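You operate a simulated robot arm through the tools that you are given. There is no shell and no other tool.

You are at the controls of a simulated robot arm. One attempt, no reset.

Task
Press the bush of the green wheel flush.
Fine: wheel in the nest, bed in, press lever down and up again, bed out. Where these are worked on the way, their far stop is far enough and under half their travel is too little: press bed.

The check looks at the end state, three seconds after you hand in, the way a careful person would. Anything else that was tipped, shoved, dropped, spilled or broken makes it a failure.

Robot
A 7-joint arm with a two-finger parallel gripper, fixed in place. Base frame: the origin is on the floor under the middle of its stand, x ahead of it, y to its left, z up. Readings come in m, rad, newtons and seconds.
It reaches about 1.479 m from its shoulder. Its first joint turns from -2.897 to 2.897 rad. Payload 4.4 kg.
Tool frame: the origin (TCP) lies between the finger pads and is the grasp point; the fingertips stand 0.023 m ahead of it; z points along the fingers, y is the line along which they close. The gripper opens to 0.094 m. The fingers are 0.038 m wide and 0.01 m thick; the gripper's body (0.054 by 0.096 m) begins 0.039 m behind the TCP.
Orientation is that of the tool frame in the base frame, as a unit quaternion [w, x, y, z]. With the fingers straight down and closing along the base's y, the tool's x points along the base's -x, its y along +y and its z along -z.

Tools
- The arm moves only by the tool jog_arm. Its argument "rows" is a list of rows, each a list of 7 numbers: the shift along the tool's x, y, z in m, then the turn, a rotation vector about the tool's x, y, z in rad, then the finger opening in m, from 0 to 0.094. In form: [[tx, ty, tz, wx, wy, wz, jaw], ...]. A call has 1 to 20 rows; each row shifts and turns the commanded pose from where the row before left it, along the tool's axes as they then stand. Each row takes 0.2 s and may step no farther than 0.05 m and 0.15 rad from the row before; otherwise, or with a gripper value out of range, the whole call is refused. A pose out of reach is approached as far as the arm can. The call stops where the force on the tool passes 90 N (or 10 N more than at its start, if that is more) or the arm is blocked; 0.2 s more then pass. The fingers move at their own pace (about 0.072 m/s each) and stop on an object; they squeeze with about 23 N. The grip force told is the motor's: it shows also when the fingers shut on nothing. Time passes only in rows, and 0.2 s behind the last, so rows that do not move let the fingers close. It gives the time, the measured TCP pose, the force on the tool (base axes), the opening and the grip force at its end, in the units of the frame above (readings bear some noise), with the torque about the TCP (base axes, N m) and any sound that the robot's microphone picked up.
- Cameras (640 x 400 px; columns grow to the right, rows downward): "scene" is fixed at [0.2343, -0.4973, 1.6425]; the picture's right is [0.80, -0.60, 0.00], its down [-0.21, -0.28, -0.94] and it looks along [0.56, 0.75, -0.35] (base axes); focal length 337 px, centre (320, 200). "wrist" rides on the gripper at [0.086, 0.016, -0.074] in the tool frame; the picture's right is [-0.18, 0.98, 0.00], its down [-0.58, -0.11, -0.81] and it looks along [-0.79, -0.15, 0.59] (tool axes); focal length 243 px, centre (320, 200). There is no depth. A picture from a camera that has moved, and an enlarged one, comes with that camera's place and axes in the base frame and with its lens. The place of the scene camera against the robot may be out by one fixed shift of up to 0.018 m in any direction.
- camera(camera): a new picture of that camera. The clock stands still meanwhile.
- zoom(camera, box): a new picture of the part [left, top, right, bottom] of that camera's present view, enlarged. The clock stands still meanwhile.
- close_job(): hands the job in; it is judged then, once.

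Nothing tells you positions but the pictures and the camera data. Unless the task says otherwise, let go and move clear before handing in.

The tools are called after "Emit:" by a JSON object that holds its "fn" and its "kwargs". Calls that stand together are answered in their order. jog_arm: Moves the arm, as the interface text tells. Its arguments: {"type":"object","properties":{"rows":{"type":"array"}},"required":["rows"]} The other tools are called the same way: camera (camera) takes a picture; zoom (camera, box) takes an enlarged picture of a part of a camera's view; close_job () hands the job in.

At the start:

```text
clock: 0.0
ee_pos: [0.8627, 0.0235, 1.4027]
tcp_rot: [0.0, 0.0, 1.0, 0.0]
force: [0.7, -0.4, -0.8]
torque: [-0.01, -0.01, -0.02]
finger_gap: 0.0938
finger_force: 0.1
```

scene: 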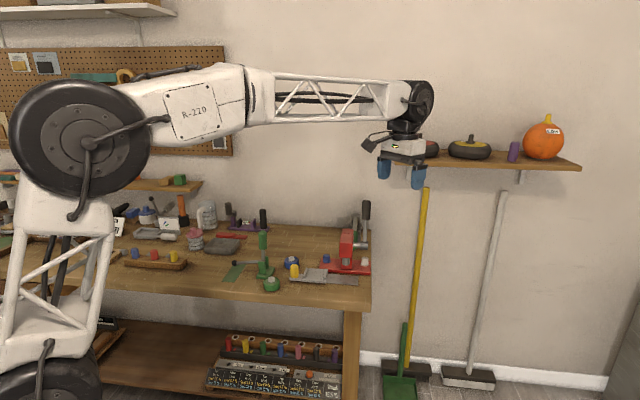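
wrist: 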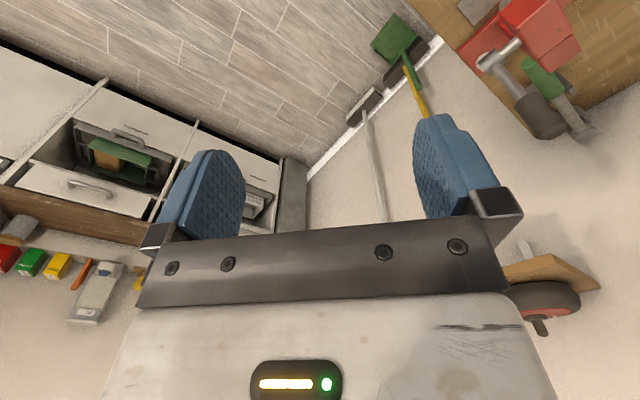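

I see a workbench with a red press (lever up), a slide bed, a green wheel and a blue one near it. I'll zoom in to make out the press and wheels before moving.

Emit:
{"fn": "zoom", "kwargs": {"camera": "scene", "box": [220, 190, 380, 300]}}

Emit:
{"fn": "zoom", "kwargs": {"camera": "scene", "box": [100, 180, 380, 300]}}

Emit:
{"fn": "camera", "kwargs": {"camera": "wrist"}}

```text
3.64 times, centred on (300, 245) of scene
camera zoom: at [0.2343, -0.4973, 1.6425], right [0.8, -0.6, 0.0], down [-0.21, -0.28, -0.94], along [0.56, 0.75, -0.35], focal length 1227 px, centre (393, 36)
```

zoom: 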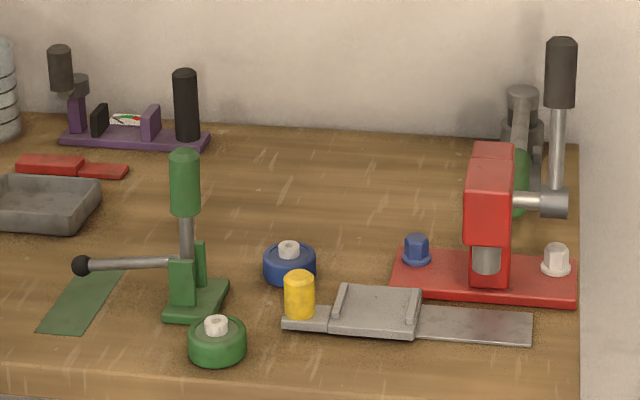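

```text
2.29 times, centred on (240, 240) of scene
camera zoom: at [0.2343, -0.4973, 1.6425], right [0.8, -0.6, 0.0], down [-0.21, -0.28, -0.94], along [0.56, 0.75, -0.35], focal length 771 px, centre (503, 109)
```

zoom: 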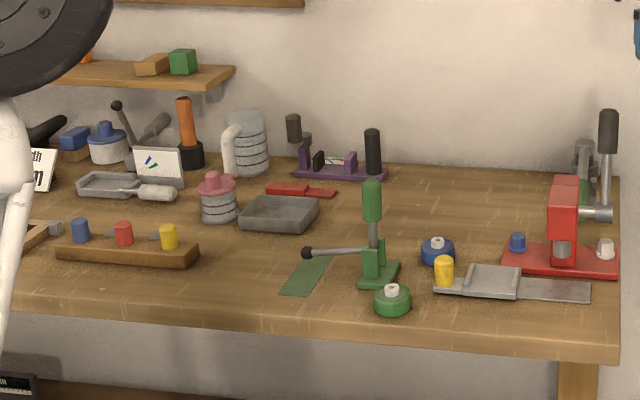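

```text
taken
camera wrist: at [0.7763, 0.0414, 1.4773], right [0.18, 0.98, 0.0], down [0.58, -0.11, 0.81], along [0.79, -0.15, -0.59], focal length 243 px, centre (320, 200)
```

wrist: 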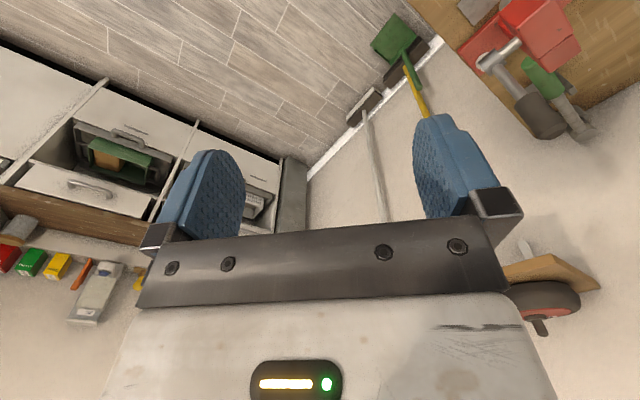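

I take the bench to be turned 45° to the robot's left, with its top near z≈0.96, the red press near (0.97, 0.32) and the green wheel near (0.69, 0.39). I'll turn the hand to face the bench and look from above with the wrist camera.

Emit:
{"fn": "jog_arm", "kwargs": {"rows": [[0, 0, 0, 0, 0, -0.131, 0.094], [0, 0, 0, 0, 0, -0.131, 0.094], [0, 0, 0, 0, 0, -0.131, 0.094], [0, 0, 0, 0, 0, -0.131, 0.094], [0, 0, 0, 0, 0, -0.131, 0.094], [0, 0, 0, 0, 0, -0.1304, 0.094], [-0.0146, 0.0386, 0.01, 0, 0, 0, 0.094], [-0.0146, 0.0386, 0.01, 0, 0, 0, 0.094], [-0.0146, 0.0386, 0.01, 0, 0, 0, 0.094], [-0.0146, 0.0386, 0.01, 0, 0, 0, 0.094], [-0.0146, 0.0386, 0.01, 0, 0, 0, 0.094], [0, 0, 0, 0, 0, 0, 0.094]]}}

Emit:
{"fn": "camera", "kwargs": {"camera": "wrist"}}

Emit:
{"fn": "camera", "kwargs": {"camera": "scene"}}

```text
clock: 2.6
ee_pos: [0.7766, 0.213, 1.3544]
tcp_rot: [0.0, -0.383, 0.924, 0.0]
force: [0.3, -0.3, 0.2]
torque: [-0.02, -0.01, 0.02]
finger_gap: 0.0937
finger_force: 0.0
```

```text
taken
camera wrist: at [0.7039, 0.1642, 1.4277], right [-0.57, 0.82, 0.0], down [0.49, 0.33, 0.81], along [0.66, 0.46, -0.59], focal length 243 px, centre (320, 200)
```

wrist: 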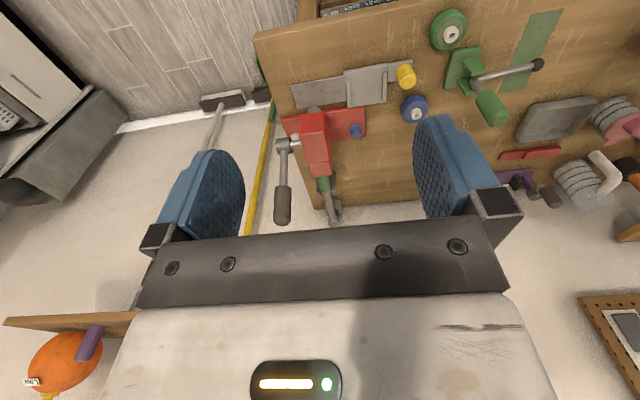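

```text
taken
```

scene: 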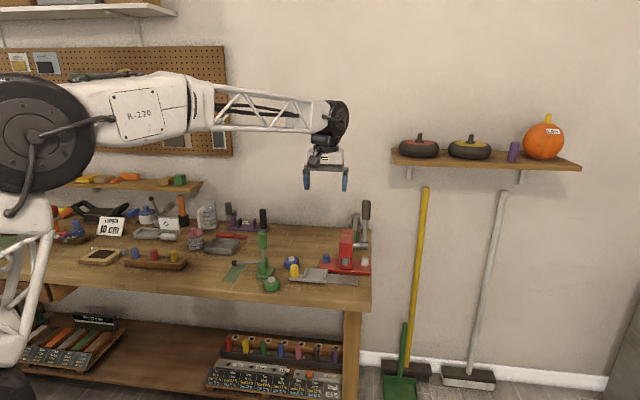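

The wrist camera now sees the right end of the bench upside-down: red press, the grey bed with its yellow knob, the green and blue wheels, and a green clamp. I'll enlarge that part.

Emit:
{"fn": "zoom", "kwargs": {"camera": "wrist", "box": [250, 0, 570, 200]}}

Emit:
{"fn": "zoom", "kwargs": {"camera": "wrist", "box": [270, 40, 430, 140]}}

Emit:
{"fn": "zoom", "kwargs": {"camera": "scene", "box": [280, 190, 380, 300]}}

```text
2.00 times, centred on (410, 100) of wrist
camera zoom: at [0.7039, 0.1642, 1.4277], right [-0.57, 0.82, 0.0], down [0.49, 0.33, 0.81], along [0.66, 0.46, -0.59], focal length 485 px, centre (140, 400)
```

zoom: 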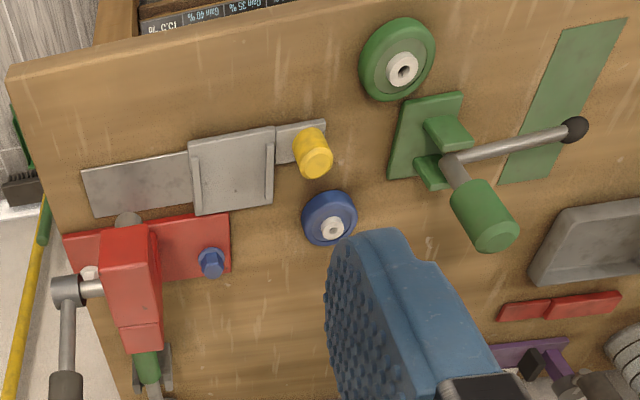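

```text
4.00 times, centred on (350, 90) of wrist
camera zoom: at [0.7039, 0.1642, 1.4277], right [-0.57, 0.82, 0.0], down [0.49, 0.33, 0.81], along [0.66, 0.46, -0.59], focal length 970 px, centre (200, 640)
```

zoom: 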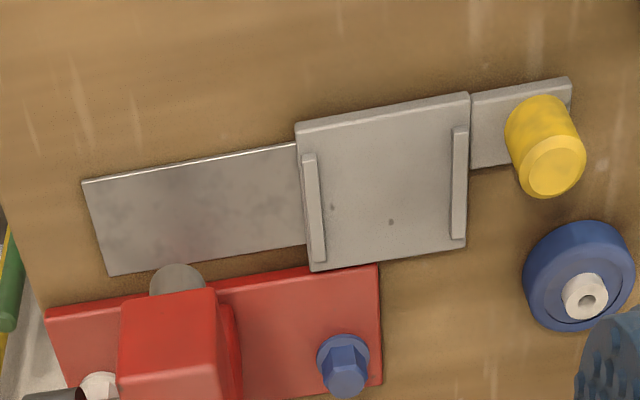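

```text
3.64 times, centred on (330, 245) of scene
camera zoom: at [0.2343, -0.4973, 1.6425], right [0.8, -0.6, 0.0], down [-0.21, -0.28, -0.94], along [0.56, 0.75, -0.35], focal length 1227 px, centre (284, 36)
```

zoom: 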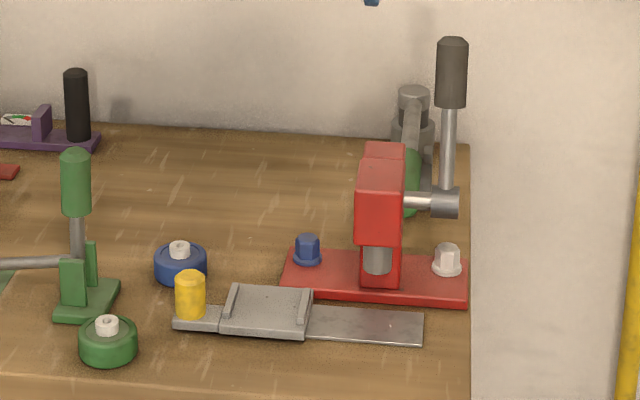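

The bed slides on the steel strip toward the ram on the right, and its yellow knob is at the left end. One view gives no depth, so I'll move down and left for a second one to fix the heights.

Emit:
{"fn": "jog_arm", "kwargs": {"rows": [[0, 0.025, 0.025, 0, 0, 0, 0.094], [0, 0.025, 0.025, 0, 0, 0, 0.094], [0, 0.025, 0.025, 0, 0, 0, 0.094], [0, 0.025, 0.025, 0, 0, 0, 0.094], [0, 0, 0, 0, 0, 0, 0.094]]}}

Emit:
{"fn": "camera", "kwargs": {"camera": "wrist"}}

Emit:
{"fn": "zoom", "kwargs": {"camera": "wrist", "box": [160, 0, 480, 200]}}

```text
clock: 3.8
ee_pos: [0.7062, 0.2855, 1.2502]
tcp_rot: [0.0, -0.383, 0.924, 0.001]
force: [-0.1, -0.1, 0.3]
torque: [0.0, -0.01, 0.01]
finger_gap: 0.0941
finger_force: 0.0
```

```text
taken
camera wrist: at [0.6335, 0.2364, 1.3258], right [-0.57, 0.82, 0.0], down [0.49, 0.33, 0.81], along [0.66, 0.46, -0.59], focal length 243 px, centre (320, 200)
```

wrist: 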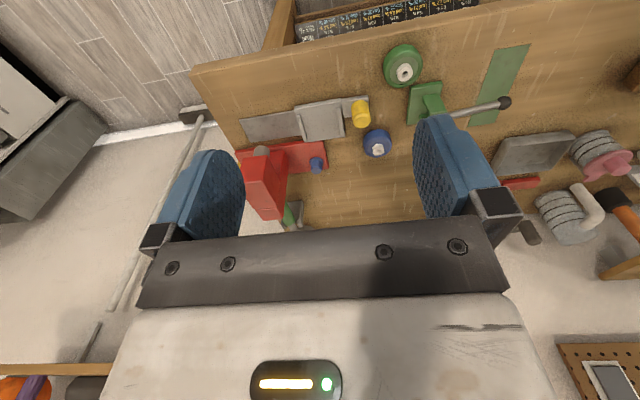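

```text
2.00 times, centred on (320, 100) of wrist
camera zoom: at [0.6335, 0.2364, 1.3258], right [-0.57, 0.82, 0.0], down [0.49, 0.33, 0.81], along [0.66, 0.46, -0.59], focal length 485 px, centre (320, 400)
```

zoom: 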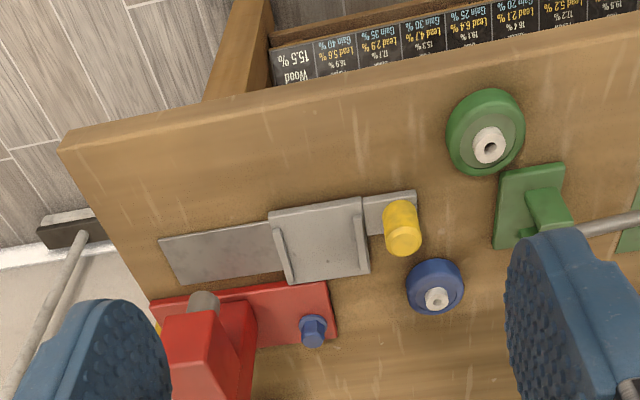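

Triangulating the two wrist views puts the green wheel's bush top at about (0.715, 0.455, 0.939) and the bed centre at about (0.881, 0.410, 0.91). The ram axis lies over the strip, about 0.117 m further right, and the clamp handle stands close behind the wheel. I'll hover nearer the wheel and measure again.

Emit:
{"fn": "jog_arm", "kwargs": {"rows": [[-0.0247, 0.0285, 0.0225, 0, 0, 0, 0.094], [-0.0247, 0.0285, 0.0225, 0, 0, 0, 0.094], [-0.0247, 0.0285, 0.0225, 0, 0, 0, 0.094], [-0.0247, 0.0285, 0.0225, 0, 0, 0, 0.094], [0, 0, 0, 0, 0, 0, 0.094]]}}

Emit:
{"fn": "camera", "kwargs": {"camera": "wrist"}}

Emit:
{"fn": "zoom", "kwargs": {"camera": "wrist", "box": [160, 0, 480, 200]}}

Emit:
{"fn": "camera", "kwargs": {"camera": "scene"}}

```text
clock: 5.0
ee_pos: [0.6954, 0.4353, 1.1624]
tcp_rot: [-0.001, -0.383, 0.924, 0.001]
force: [-0.4, -0.3, 0.7]
torque: [-0.02, 0.02, 0.0]
finger_gap: 0.094
finger_force: 0.1
```

```text
taken
camera wrist: at [0.6227, 0.3866, 1.237], right [-0.57, 0.82, 0.0], down [0.49, 0.33, 0.81], along [0.67, 0.46, -0.59], focal length 243 px, centre (320, 200)
```

wrist: 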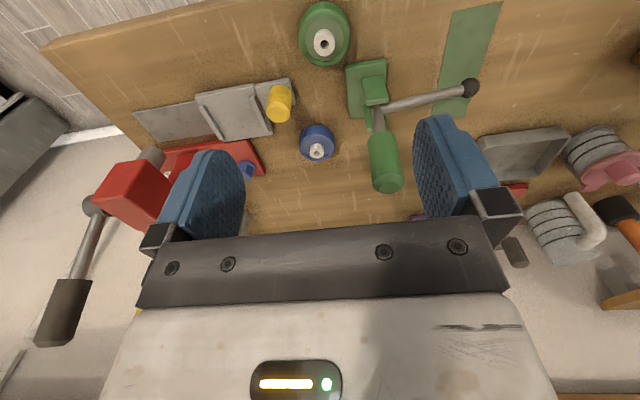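

```text
2.00 times, centred on (320, 100) of wrist
camera zoom: at [0.6227, 0.3866, 1.237], right [-0.57, 0.82, 0.0], down [0.49, 0.33, 0.81], along [0.67, 0.46, -0.59], focal length 485 px, centre (320, 400)
```

zoom: 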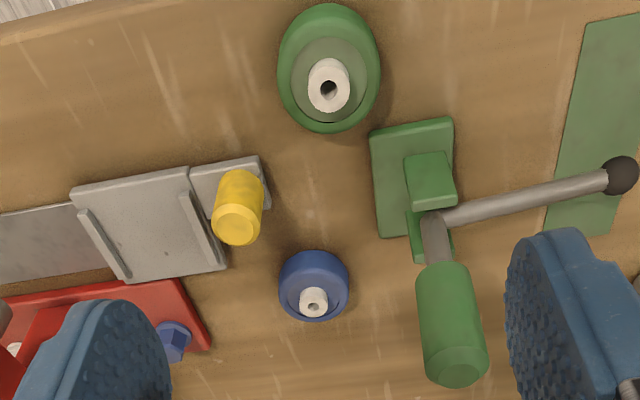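

```text
taken
```

scene: 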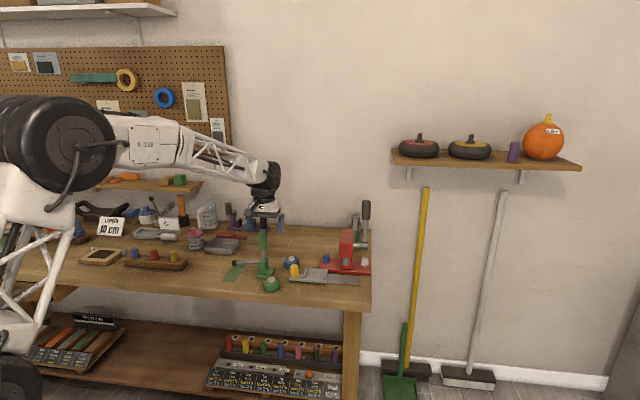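

The wheel position agrees with the earlier estimate, and its diameter comes out near 0.061 m. Before picking I'll enlarge the bed's nest, the wheel and the press to check the fit.

Emit:
{"fn": "zoom", "kwargs": {"camera": "wrist", "box": [180, 70, 308, 150]}}

Emit:
{"fn": "zoom", "kwargs": {"camera": "wrist", "box": [270, 0, 430, 100]}}

Emit:
{"fn": "zoom", "kwargs": {"camera": "wrist", "box": [20, 100, 270, 350]}}

Emit:
{"fn": "zoom", "kwargs": {"camera": "scene", "box": [240, 210, 380, 300]}}

```text
5.00 times, centred on (244, 110) of wrist
camera zoom: at [0.6227, 0.3866, 1.237], right [-0.57, 0.82, 0.0], down [0.49, 0.33, 0.81], along [0.67, 0.46, -0.59], focal length 1213 px, centre (700, 650)
```

zoom: 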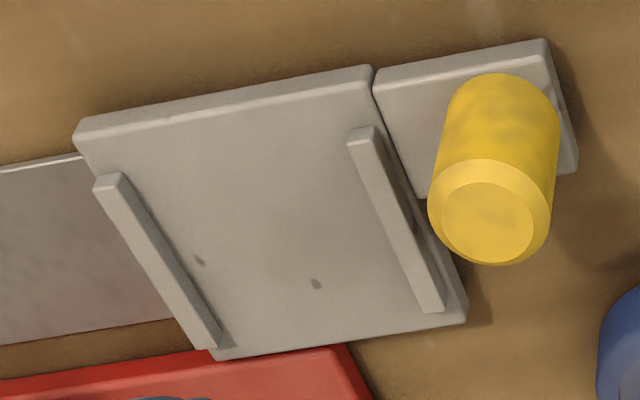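

```text
4.00 times, centred on (350, 50) of wrist
camera zoom: at [0.6227, 0.3866, 1.237], right [-0.57, 0.82, 0.0], down [0.49, 0.33, 0.81], along [0.67, 0.46, -0.59], focal length 970 px, centre (200, 800)
```

zoom: 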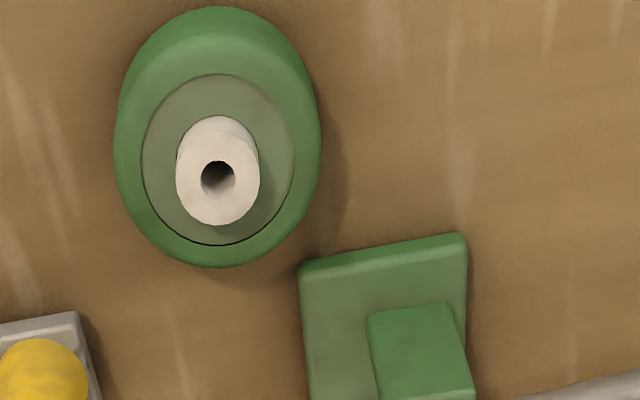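

```text
1.60 times, centred on (145, 225) of wrist
camera zoom: at [0.6227, 0.3866, 1.237], right [-0.57, 0.82, 0.0], down [0.49, 0.33, 0.81], along [0.67, 0.46, -0.59], focal length 388 px, centre (600, 160)
```

zoom: 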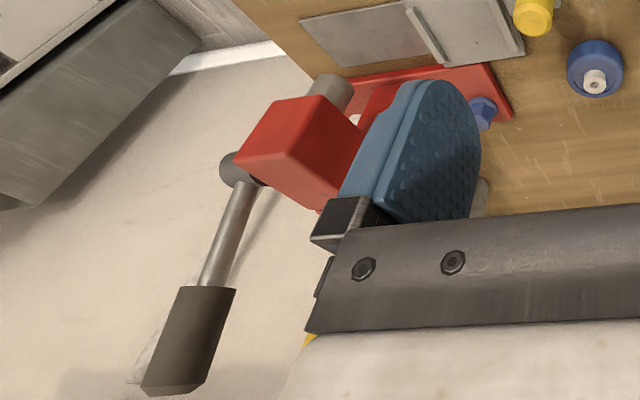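

```text
4.44 times, centred on (310, 255) of scene
camera zoom: at [0.2343, -0.4973, 1.6425], right [0.8, -0.6, 0.0], down [-0.21, -0.28, -0.94], along [0.56, 0.75, -0.35], focal length 1499 px, centre (364, -44)
```

zoom: 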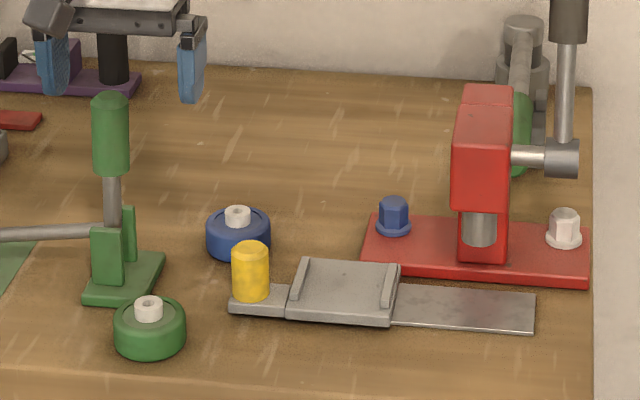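

The nest between the ridges is about 0.0695 m wide, which leaves roughly 4 mm a side for the 0.0615 m wheel; nest centre is near (0.881, 0.409) with the plate at z≈0.91. I'll go above the wheel with the fingers closing along the bench, clear of the clamp behind it, and check alignment partway down.

Emit:
{"fn": "jog_arm", "kwargs": {"rows": [[-0.0279, -0.0009, 0, 0, 0, 0, 0.094], [0, 0, 0.04, 0, 0, 0, 0.094], [0, 0, 0.04, 0, 0, 0, 0.094], [0, 0, 0.04, 0, 0, 0, 0.094], [0, 0, 0.04, 0, 0, 0, 0.094], [0, 0, 0, 0, 0, 0, 0.094]]}}

Emit:
{"fn": "camera", "kwargs": {"camera": "wrist"}}

Emit:
{"fn": "zoom", "kwargs": {"camera": "scene", "box": [220, 190, 380, 300]}}

```text
clock: 6.4
ee_pos: [0.717, 0.4522, 1.0018]
tcp_rot: [0.001, -0.383, 0.924, -0.001]
force: [0.1, 0.3, 0.0]
torque: [0.0, 0.01, 0.02]
finger_gap: 0.0941
finger_force: 0.1
```

```text
taken
camera wrist: at [0.6441, 0.4043, 1.077], right [-0.57, 0.82, 0.0], down [0.49, 0.33, 0.81], along [0.67, 0.46, -0.59], focal length 243 px, centre (320, 200)
```

wrist: 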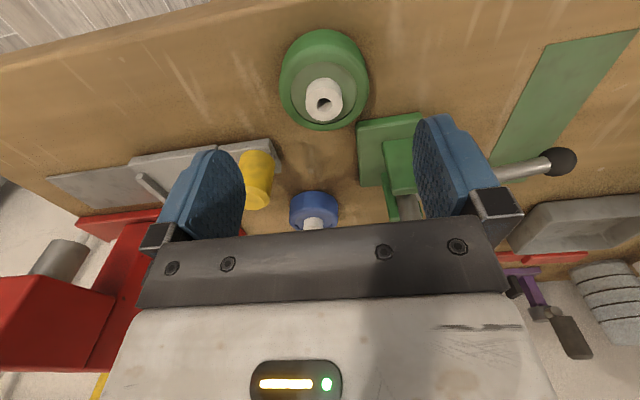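

```text
3.64 times, centred on (300, 245) of scene
camera zoom: at [0.2343, -0.4973, 1.6425], right [0.8, -0.6, 0.0], down [-0.21, -0.28, -0.94], along [0.56, 0.75, -0.35], focal length 1227 px, centre (393, 36)
```

zoom: 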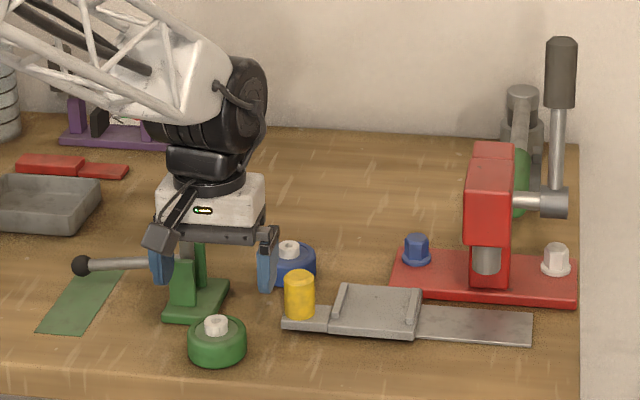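

The fingers straddle the wheel and line up to within a couple of millimetres, and the clamp handle is clear. I'll go down and close on the rim.

Emit:
{"fn": "jog_arm", "kwargs": {"rows": [[0, 0.0015, 0.03, 0, 0, 0, 0.094], [0, 0, 0.03, 0, 0, 0, 0.094], [0, 0, 0.012, 0, 0, 0, 0.094], [0, 0, 0.006, 0, 0, 0, 0.094], [0, 0, 0, 0, 0, 0, 0.094]]}}

Emit:
{"fn": "camera", "kwargs": {"camera": "wrist"}}

Emit:
{"fn": "zoom", "kwargs": {"camera": "scene", "box": [220, 190, 380, 300]}}

```text
clock: 7.6
ee_pos: [0.7149, 0.4542, 0.9234]
tcp_rot: [0.0, -0.382, 0.924, 0.0]
force: [-0.5, 0.1, -0.5]
torque: [0.0, -0.01, -0.03]
finger_gap: 0.0939
finger_force: 0.1
```

```text
taken
camera wrist: at [0.643, 0.4049, 0.9986], right [-0.57, 0.82, 0.0], down [0.49, 0.33, 0.81], along [0.67, 0.46, -0.59], focal length 243 px, centre (320, 200)
```

wrist: 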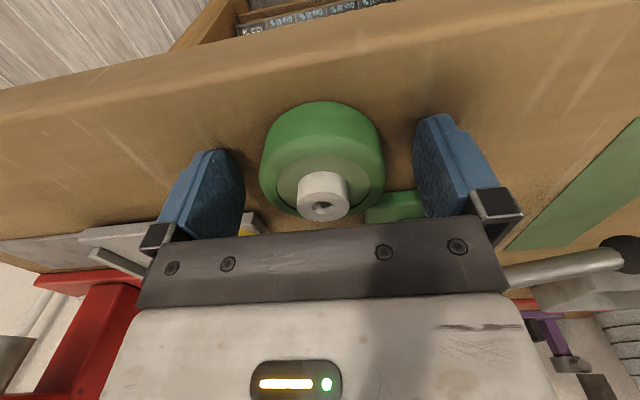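

```text
3.64 times, centred on (300, 245) of scene
camera zoom: at [0.2343, -0.4973, 1.6425], right [0.8, -0.6, 0.0], down [-0.21, -0.28, -0.94], along [0.56, 0.75, -0.35], focal length 1227 px, centre (393, 36)
```

zoom: 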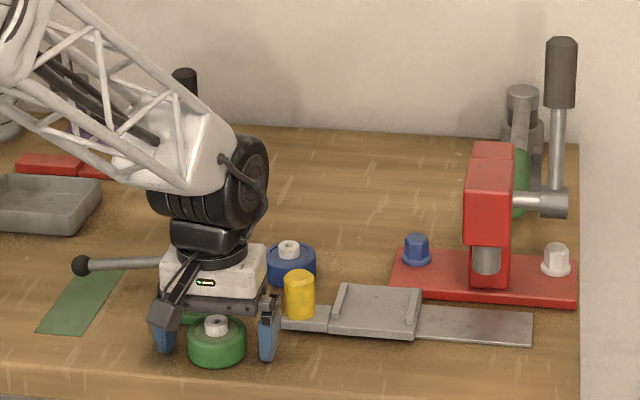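

The fingers are down on both sides of the wheel with no contact force. I'll close on it now.

Emit:
{"fn": "jog_arm", "kwargs": {"rows": [[0, 0, 0, 0, 0, 0, 0.07], [0, 0, 0, 0, 0, 0, 0.055], [0, 0, 0, 0, 0, 0, 0.045], [0, 0, 0, 0, 0, 0, 0.04], [0, 0, 0, 0, 0, 0, 0.04]]}}

Emit:
{"fn": "camera", "kwargs": {"camera": "wrist"}}

```text
clock: 8.8
ee_pos: [0.7147, 0.4537, 0.9238]
tcp_rot: [-0.001, -0.383, 0.924, 0.0]
force: [-0.5, 1.3, 0.6]
torque: [0.0, 0.01, 0.02]
finger_gap: 0.059
finger_force: 23.2
```

```text
taken
camera wrist: at [0.643, 0.4049, 0.9987], right [-0.57, 0.82, 0.0], down [0.49, 0.33, 0.81], along [0.67, 0.46, -0.59], focal length 243 px, centre (320, 200)
```

wrist: 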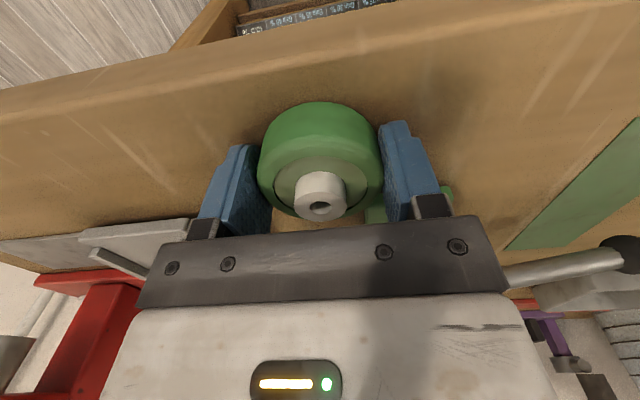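

The grip holds at 0.059 m with 23 N, so the wheel is caught. I'll lift it straight up, carry it over the bed, then turn the hand 90° so the fingers stand front and back of the nest and the camera faces away from the press.

Emit:
{"fn": "jog_arm", "kwargs": {"rows": [[0, 0, -0.02, 0, 0, 0, 0.04], [0, 0, -0.04, 0, 0, 0, 0.04], [0, 0, -0.04, 0, 0, 0, 0.04], [0, 0, -0.04, 0, 0, 0, 0.04], [0, 0, -0.036, 0, 0, 0, 0.04], [-0.0213, -0.0373, 0, 0, 0, 0, 0.04], [-0.0213, -0.0373, 0, 0, 0, 0, 0.04], [-0.0213, -0.0373, 0, 0, 0, 0, 0.04], [-0.0213, -0.0373, 0, 0, 0, 0, 0.04], [0, 0, 0, 0, 0, 0, 0.04]]}}

Emit:
{"fn": "camera", "kwargs": {"camera": "wrist"}}

Emit:
{"fn": "camera", "kwargs": {"camera": "scene"}}

```text
clock: 11.0
ee_pos: [0.8807, 0.4106, 1.1035]
tcp_rot: [-0.001, -0.382, 0.924, 0.0]
force: [-0.3, 0.6, -1.3]
torque: [-0.01, 0.03, -0.02]
finger_gap: 0.059
finger_force: 23.1
```

```text
taken
camera wrist: at [0.8086, 0.3617, 1.1775], right [-0.57, 0.82, 0.0], down [0.49, 0.33, 0.81], along [0.67, 0.46, -0.59], focal length 243 px, centre (320, 200)
```

wrist: 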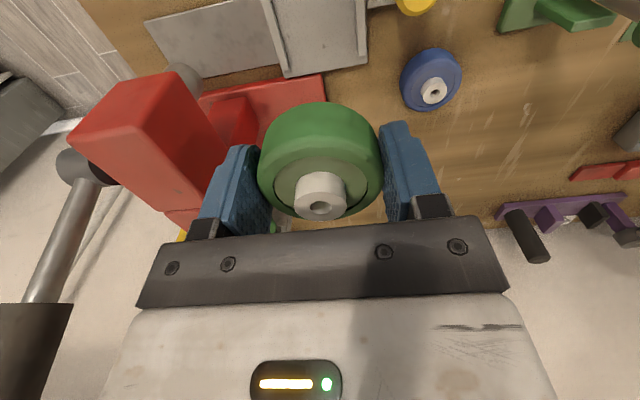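

```text
taken
```

scene: 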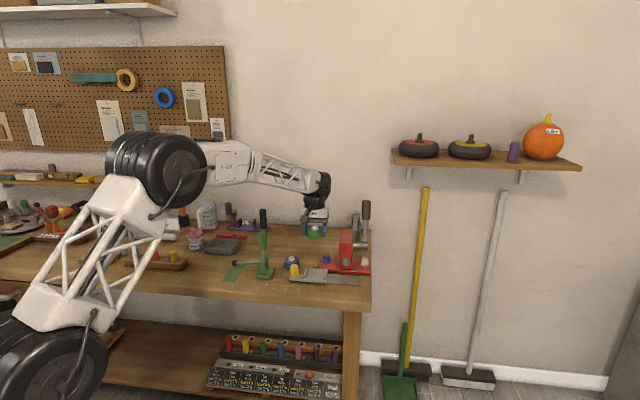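

The wheel hangs level in the grip above the bed. From here the press head, ram and lever are close, so I'll enlarge them for measuring before turning.

Emit:
{"fn": "zoom", "kwargs": {"camera": "wrist", "box": [0, 0, 320, 200]}}

Emit:
{"fn": "zoom", "kwargs": {"camera": "wrist", "box": [0, 120, 320, 320]}}

Emit:
{"fn": "zoom", "kwargs": {"camera": "scene", "box": [270, 180, 390, 300]}}

```text
2.00 times, centred on (160, 100) of wrist
camera zoom: at [0.8086, 0.3617, 1.1775], right [-0.57, 0.82, 0.0], down [0.49, 0.33, 0.81], along [0.67, 0.46, -0.59], focal length 485 px, centre (640, 400)
```

zoom: 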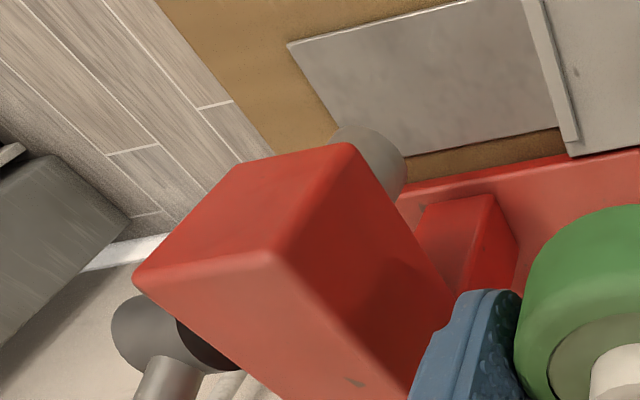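

```text
2.00 times, centred on (160, 220) of wrist
camera zoom: at [0.8086, 0.3617, 1.1775], right [-0.57, 0.82, 0.0], down [0.49, 0.33, 0.81], along [0.67, 0.46, -0.59], focal length 485 px, centre (640, 160)
```

zoom: 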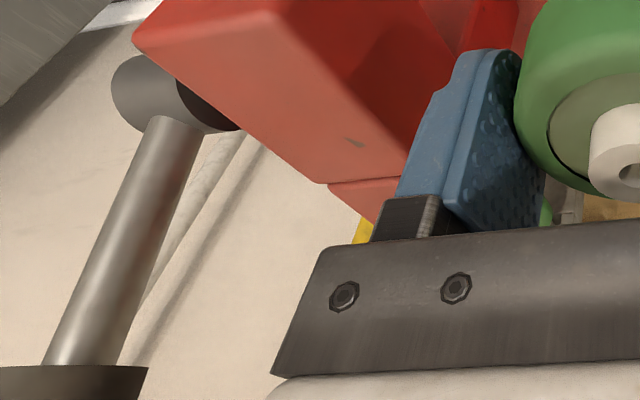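

```text
3.33 times, centred on (330, 240) of scene
camera zoom: at [0.2343, -0.4973, 1.6425], right [0.8, -0.6, 0.0], down [-0.21, -0.28, -0.94], along [0.56, 0.75, -0.35], focal length 1124 px, centre (287, 67)
```

zoom: 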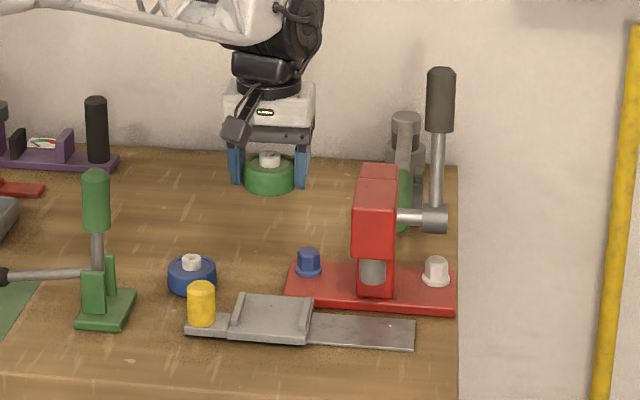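

The lever's hub is near (1.02, 0.29, 1.05) and its tip near (1.04, 0.32, 1.21), so it swings toward the bench front. Now I'll turn the hand 90°.

Emit:
{"fn": "jog_arm", "kwargs": {"rows": [[0, 0, 0, 0, 0, 0.1428, 0.04], [0, 0, 0, 0, 0, 0.1428, 0.04], [0, 0, 0, 0, 0, 0.1428, 0.04], [0, 0, 0, 0, 0, 0.1428, 0.04], [0, 0, 0, 0, 0, 0.1428, 0.04], [0, 0, 0, 0, 0, 0.1428, 0.04], [0, 0, 0, 0, 0, 0.1428, 0.04], [0, 0, 0, 0, 0, 0.1428, 0.04], [0, 0, 0, 0, 0, 0.1428, 0.04], [0, 0, 0, 0, 0, 0.1428, 0.04], [0, 0, 0, 0, 0, 0.1428, 0.04], [0, 0, 0, 0, 0, 0, 0.04]]}}

Emit:
{"fn": "camera", "kwargs": {"camera": "wrist"}}

Emit:
{"fn": "zoom", "kwargs": {"camera": "scene", "box": [230, 150, 390, 300]}}

```text
clock: 13.6
ee_pos: [0.8809, 0.4069, 1.1002]
tcp_rot: [0.0, 0.383, 0.924, 0.0]
force: [-0.6, 0.5, -2.9]
torque: [0.01, 0.01, 0.01]
finger_gap: 0.0589
finger_force: 23.0
```

```text
taken
camera wrist: at [0.8319, 0.4824, 1.1747], right [0.83, 0.56, 0.0], down [0.33, -0.49, 0.81], along [0.46, -0.67, -0.59], focal length 243 px, centre (320, 200)
```

wrist: 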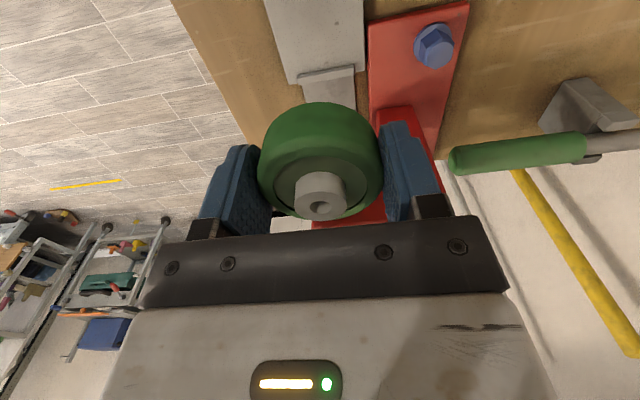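

```text
2.67 times, centred on (310, 225) of scene
camera zoom: at [0.2343, -0.4973, 1.6425], right [0.8, -0.6, 0.0], down [-0.21, -0.28, -0.94], along [0.56, 0.75, -0.35], focal length 900 px, centre (347, 133)
```

zoom: 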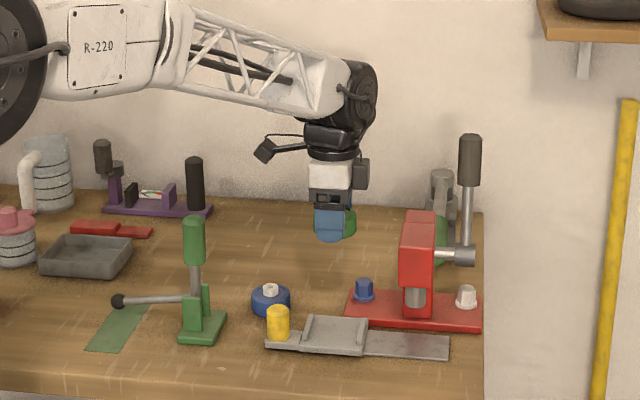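

The hand turned cleanly, and the wheel hangs at about (0.882, 0.410), centred over the nest to within about 1.5 mm. I'll lower it to just above the ridges and check.

Emit:
{"fn": "jog_arm", "kwargs": {"rows": [[0, -0.0015, 0.03, 0, 0, 0, 0.04], [0, 0, 0.04, 0, 0, 0, 0.04], [0, 0, 0.04, 0, 0, 0, 0.04], [0, 0, 0.028, 0, 0, 0, 0.04], [0, 0, 0, 0, 0, 0, 0.04]]}}

Emit:
{"fn": "camera", "kwargs": {"camera": "wrist"}}

Emit:
{"fn": "zoom", "kwargs": {"camera": "scene", "box": [260, 210, 380, 300]}}

```text
clock: 14.8
ee_pos: [0.8802, 0.4062, 0.9627]
tcp_rot: [0.0, 0.382, 0.924, 0.0]
force: [-0.5, 0.1, -0.9]
torque: [0.02, 0.0, -0.01]
finger_gap: 0.059
finger_force: 22.5
```

```text
taken
camera wrist: at [0.8314, 0.4795, 1.0377], right [0.82, 0.57, 0.0], down [0.33, -0.49, 0.81], along [0.46, -0.66, -0.59], focal length 243 px, centre (320, 200)
```

wrist: 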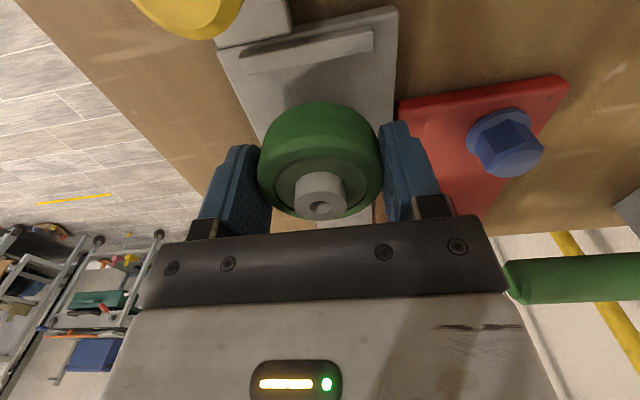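

```text
4.44 times, centred on (320, 255) of scene
camera zoom: at [0.2343, -0.4973, 1.6425], right [0.8, -0.6, 0.0], down [-0.21, -0.28, -0.94], along [0.56, 0.75, -0.35], focal length 1499 px, centre (320, -44)
```

zoom: 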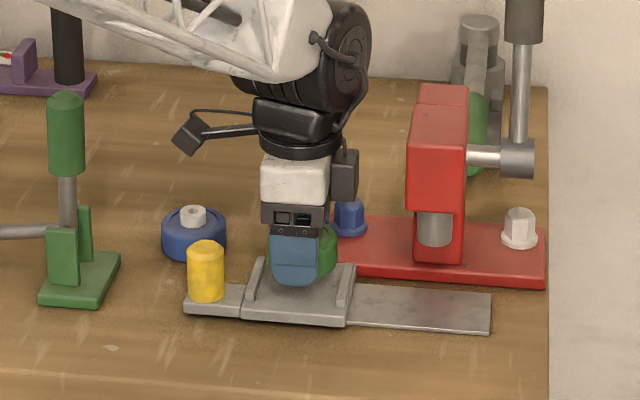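

The wheel is about 25 mm above the plate with ridges either side. I'll enlarge to check sideways clearance before lowering.

Emit:
{"fn": "zoom", "kwargs": {"camera": "wrist", "box": [200, 0, 440, 150]}}

Emit:
{"fn": "zoom", "kwargs": {"camera": "scene", "box": [290, 245, 350, 285]}}

```text
2.67 times, centred on (320, 75) of wrist
camera zoom: at [0.8314, 0.4795, 1.0377], right [0.82, 0.57, 0.0], down [0.33, -0.49, 0.81], along [0.46, -0.66, -0.59], focal length 647 px, centre (320, 533)
```

zoom: 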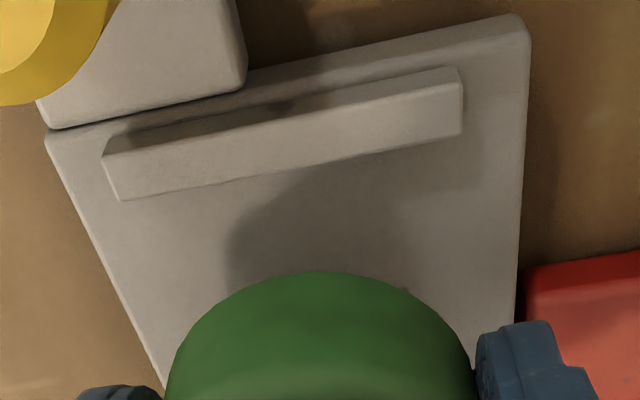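

```text
10.00 times, centred on (320, 265) of scene
camera zoom: at [0.2343, -0.4973, 1.6425], right [0.8, -0.6, 0.0], down [-0.21, -0.28, -0.94], along [0.56, 0.75, -0.35], focal length 3373 px, centre (320, -450)
```

zoom: 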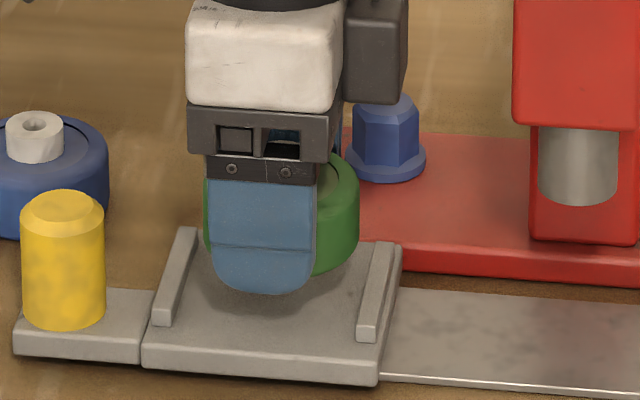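

The left ridge's inner edge is at r≈0.2986 along the bench, so the wheel has 4–6 mm clearance each side. I'll nudge 1 mm left and lower in small steps.

Emit:
{"fn": "jog_arm", "kwargs": {"rows": [[0.001, 0, 0.009, 0, 0, 0, 0.04], [0, 0, 0.008, 0, 0, 0, 0.04], [0, 0, 0.003, 0, 0, 0, 0.04], [0, 0, 0.002, 0, 0, 0, 0.04], [0, 0, 0, 0, 0, 0, 0.04]]}}

Emit:
{"fn": "zoom", "kwargs": {"camera": "scene", "box": [290, 245, 350, 285]}}

```text
clock: 16.0
ee_pos: [0.8787, 0.4078, 0.9404]
tcp_rot: [0.0, 0.382, 0.924, 0.0]
force: [0.4, -0.1, -1.5]
torque: [-0.03, 0.02, 0.02]
finger_gap: 0.0588
finger_force: 23.1
```

```text
10.00 times, centred on (320, 265) of scene
camera zoom: at [0.2343, -0.4973, 1.6425], right [0.8, -0.6, 0.0], down [-0.21, -0.28, -0.94], along [0.56, 0.75, -0.35], focal length 3373 px, centre (320, -450)
```

zoom: 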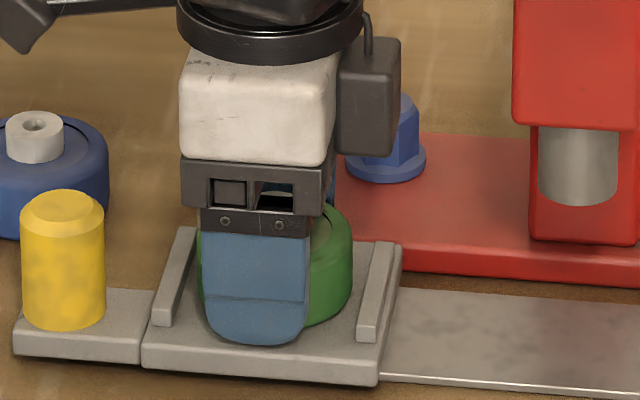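

The wheel sits between the ridges with no force yet. I'll lower the last couple of millimetres in 1 mm steps until it touches.

Emit:
{"fn": "jog_arm", "kwargs": {"rows": [[0, 0, 0.001, 0, 0, 0, 0.04], [0, 0, 0.001, 0, 0, 0, 0.04], [0, 0, 0, 0, 0, 0, 0.04]]}}

Emit:
{"fn": "camera", "kwargs": {"camera": "wrist"}}

Emit:
{"fn": "zoom", "kwargs": {"camera": "scene", "box": [290, 245, 350, 285]}}

```text
clock: 16.8
ee_pos: [0.8789, 0.408, 0.9406]
tcp_rot: [0.001, 0.382, 0.924, 0.002]
force: [-0.3, 1.7, 11.5]
torque: [-0.12, 0.25, 0.02]
finger_gap: 0.0586
finger_force: 23.0
```

```text
taken
camera wrist: at [0.8297, 0.4815, 1.0146], right [0.82, 0.57, 0.0], down [0.33, -0.49, 0.81], along [0.46, -0.66, -0.59], focal length 243 px, centre (320, 200)
```

wrist: 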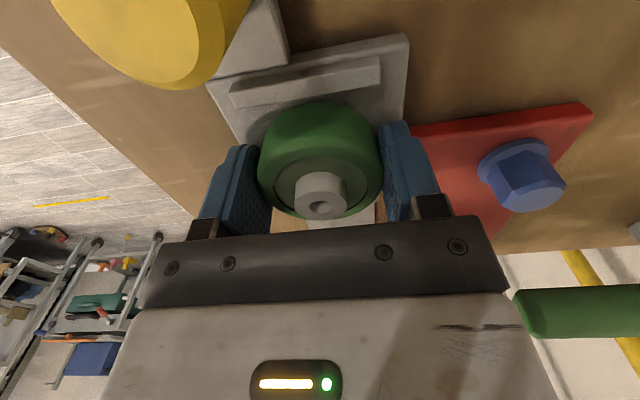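

```text
10.00 times, centred on (320, 265) of scene
camera zoom: at [0.2343, -0.4973, 1.6425], right [0.8, -0.6, 0.0], down [-0.21, -0.28, -0.94], along [0.56, 0.75, -0.35], focal length 3373 px, centre (320, -450)
```

zoom: 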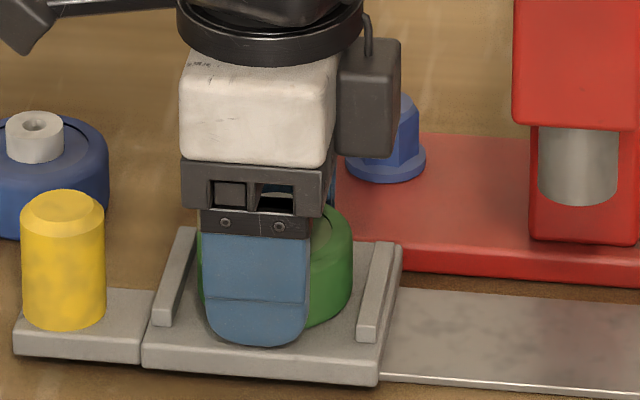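

It's touching down (11 N upward) at z≈0.9406, centred in the nest. I'll open the fingers partway so they stay short of the red base, then rise.

Emit:
{"fn": "jog_arm", "kwargs": {"rows": [[0, 0, -0.001, 0, 0, 0, 0.062], [0, 0, 0, 0, 0, 0, 0.068], [0, 0, 0, 0, 0, 0, 0.076], [0, 0, 0, 0, 0, 0, 0.076], [0, 0, 0, 0, 0, 0, 0.076]]}}

Emit:
{"fn": "camera", "kwargs": {"camera": "wrist"}}

```text
clock: 18.0
ee_pos: [0.8794, 0.4064, 0.9399]
tcp_rot: [0.0, 0.382, 0.924, 0.0]
force: [0.3, -0.4, -0.4]
torque: [0.0, -0.01, 0.0]
finger_gap: 0.0761
finger_force: 0.0
```

```text
taken
camera wrist: at [0.8298, 0.4812, 1.0149], right [0.82, 0.57, 0.0], down [0.33, -0.49, 0.81], along [0.46, -0.66, -0.59], focal length 243 px, centre (320, 200)
```

wrist: 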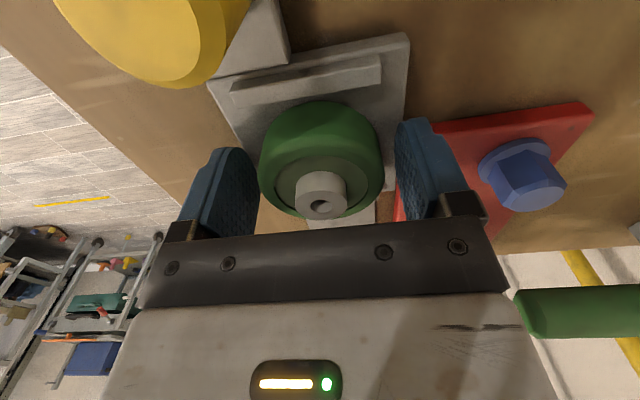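

Both fingers are free of the wheel and it stands in the nest. I'll rise straight up, turn the hand back, and move left to above the yellow knob.

Emit:
{"fn": "jog_arm", "kwargs": {"rows": [[0, 0, -0.01, 0, 0, 0, 0.076], [0, 0, -0.02, 0, 0, 0, 0.076], [0, 0, -0.04, 0, 0, 0, 0.076], [0, 0, -0.045, 0, 0, 0, 0.076], [0, 0, -0.045, 0, 0, 0, 0.076], [0, 0, 0, 0, 0, -0.1428, 0.076], [0, 0, 0, 0, 0, -0.1428, 0.076], [0, 0, 0, 0, 0, -0.1428, 0.076], [0, 0, 0, 0, 0, -0.1428, 0.076], [0, 0, 0, 0, 0, -0.1428, 0.076], [0, 0, 0, 0, 0, -0.1428, 0.076], [0, 0, 0, 0, 0, -0.1428, 0.076], [0, 0, 0, 0, 0, -0.1428, 0.076], [0, 0, 0, 0, 0, -0.1428, 0.076], [0, 0, 0, 0, 0, -0.1428, 0.076], [0, 0, 0, 0, 0, -0.1428, 0.076], [0, 0, 0, 0, 0, 0, 0.076]]}}

Emit:
{"fn": "camera", "kwargs": {"camera": "wrist"}}

Emit:
{"fn": "zoom", "kwargs": {"camera": "wrist", "box": [140, 0, 460, 200]}}

Emit:
{"fn": "zoom", "kwargs": {"camera": "scene", "box": [260, 210, 380, 300]}}

```text
clock: 21.6
ee_pos: [0.8795, 0.4075, 1.1004]
tcp_rot: [0.0, -0.383, 0.924, 0.0]
force: [0.0, 0.5, 0.4]
torque: [-0.04, -0.02, -0.03]
finger_gap: 0.0761
finger_force: 0.1
```

```text
taken
camera wrist: at [0.8075, 0.3595, 1.1742], right [-0.57, 0.82, 0.0], down [0.49, 0.34, 0.81], along [0.66, 0.46, -0.59], focal length 243 px, centre (320, 200)
```

wrist: 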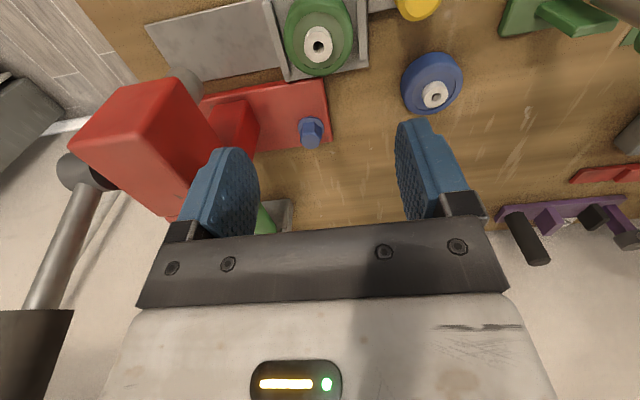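

```text
2.00 times, centred on (300, 100) of wrist
camera zoom: at [0.8075, 0.3595, 1.1742], right [-0.57, 0.82, 0.0], down [0.49, 0.34, 0.81], along [0.66, 0.46, -0.59], focal length 485 px, centre (360, 400)
```

zoom: 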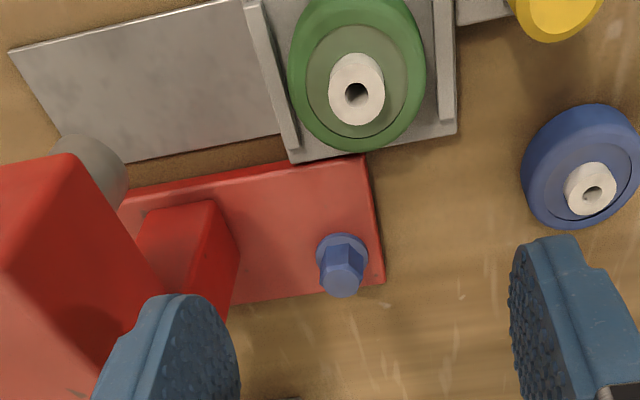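

```text
4.44 times, centred on (320, 255) of scene
camera zoom: at [0.2343, -0.4973, 1.6425], right [0.8, -0.6, 0.0], down [-0.21, -0.28, -0.94], along [0.56, 0.75, -0.35], focal length 1499 px, centre (320, -44)
```

zoom: 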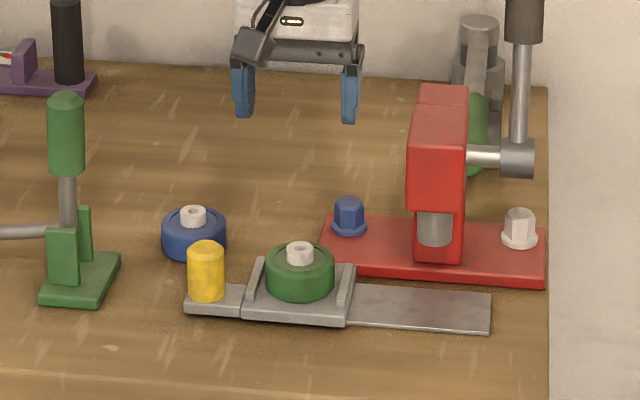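

The wheel stands upright in the nest and the ram is about 18 mm above its bush. Next I'll move above the yellow knob and check its position.

Emit:
{"fn": "jog_arm", "kwargs": {"rows": [[0.0101, 0.0391, 0, 0, 0, 0, 0.07], [0.0101, 0.0391, 0, 0, 0, 0, 0.06], [0, 0, 0.03, 0, 0, 0, 0.06], [0, 0, 0, 0, 0, 0, 0.06]]}}

Emit:
{"fn": "camera", "kwargs": {"camera": "wrist"}}

Emit:
{"fn": "zoom", "kwargs": {"camera": "wrist", "box": [200, 0, 440, 150]}}

Emit:
{"fn": "zoom", "kwargs": {"camera": "scene", "box": [260, 210, 380, 300]}}

```text
clock: 22.6
ee_pos: [0.8081, 0.4482, 1.0703]
tcp_rot: [0.0, -0.383, 0.924, 0.001]
force: [-0.6, 0.5, 0.4]
torque: [0.01, 0.01, 0.02]
finger_gap: 0.0601
finger_force: 0.1
```

```text
taken
camera wrist: at [0.7359, 0.3999, 1.1443], right [-0.57, 0.82, 0.0], down [0.49, 0.33, 0.81], along [0.67, 0.46, -0.59], focal length 243 px, centre (320, 200)
```

wrist: 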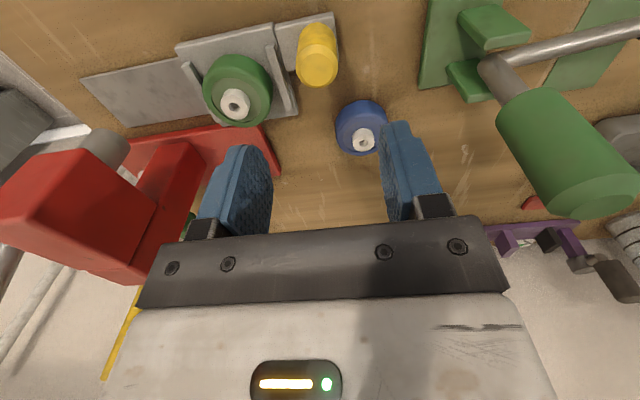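

```text
2.67 times, centred on (320, 75) of wrist
camera zoom: at [0.7359, 0.3999, 1.1443], right [-0.57, 0.82, 0.0], down [0.49, 0.33, 0.81], along [0.67, 0.46, -0.59], focal length 647 px, centre (320, 533)
```

zoom: 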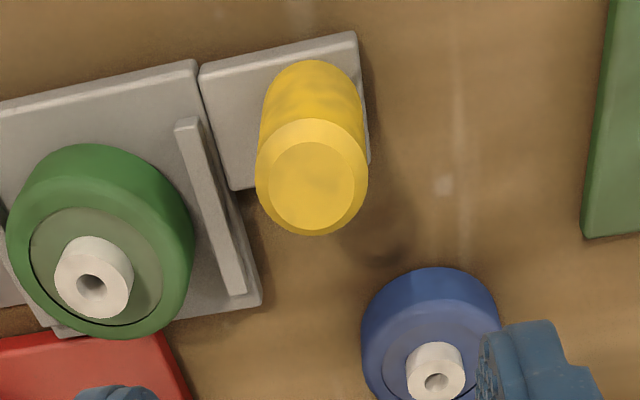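

```text
4.44 times, centred on (320, 255) of scene
camera zoom: at [0.2343, -0.4973, 1.6425], right [0.8, -0.6, 0.0], down [-0.21, -0.28, -0.94], along [0.56, 0.75, -0.35], focal length 1499 px, centre (320, -44)
```

zoom: 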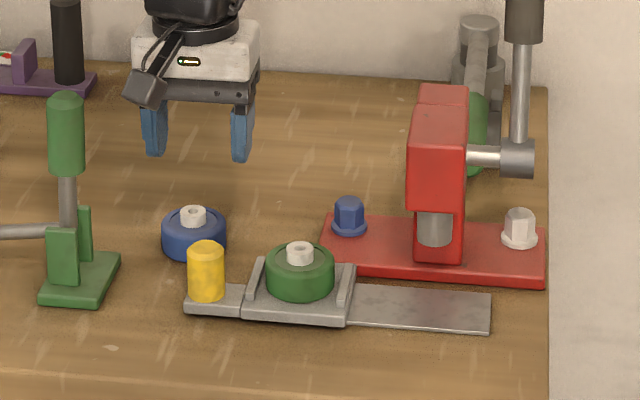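

The knob's top is near (0.809, 0.447, 0.962) and its diameter about 31 mm. I'll lower with the fingers left and right of it, tips above the ridge tops, and close.

Emit:
{"fn": "jog_arm", "kwargs": {"rows": [[0, -0.0018, 0.04, 0, 0, 0, 0.054], [0, 0, 0.04, 0, 0, 0, 0.054], [0, 0, 0.025, 0, 0, 0, 0.054], [0, 0, 0.014, 0, 0, 0, 0.054], [0, 0, 0, 0, 0, 0, 0.054]]}}

Emit:
{"fn": "camera", "kwargs": {"camera": "wrist"}}

Emit:
{"fn": "zoom", "kwargs": {"camera": "scene", "box": [260, 210, 380, 300]}}

```text
clock: 23.8
ee_pos: [0.8121, 0.4464, 0.9513]
tcp_rot: [0.0, -0.383, 0.924, -0.001]
force: [-1.2, -0.3, -0.2]
torque: [-0.02, 0.0, 0.02]
finger_gap: 0.0539
finger_force: 0.1
```

```text
taken
camera wrist: at [0.7382, 0.3973, 1.0257], right [-0.57, 0.82, 0.0], down [0.49, 0.33, 0.81], along [0.67, 0.46, -0.59], focal length 243 px, centre (320, 200)
```

wrist: 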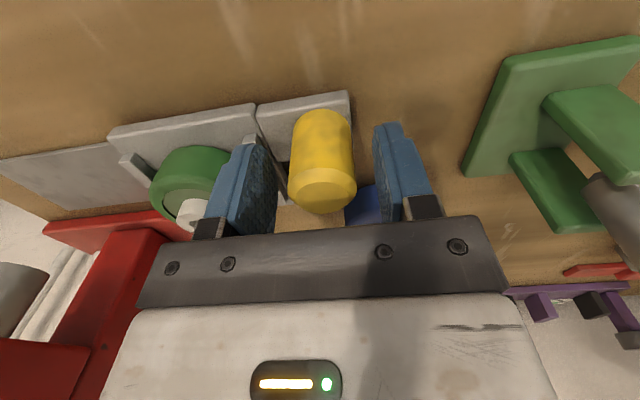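

```text
4.44 times, centred on (320, 255) of scene
camera zoom: at [0.2343, -0.4973, 1.6425], right [0.8, -0.6, 0.0], down [-0.21, -0.28, -0.94], along [0.56, 0.75, -0.35], focal length 1499 px, centre (320, -44)
```

zoom: 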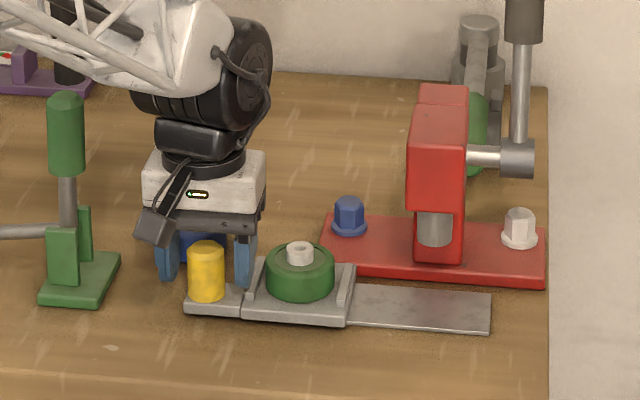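

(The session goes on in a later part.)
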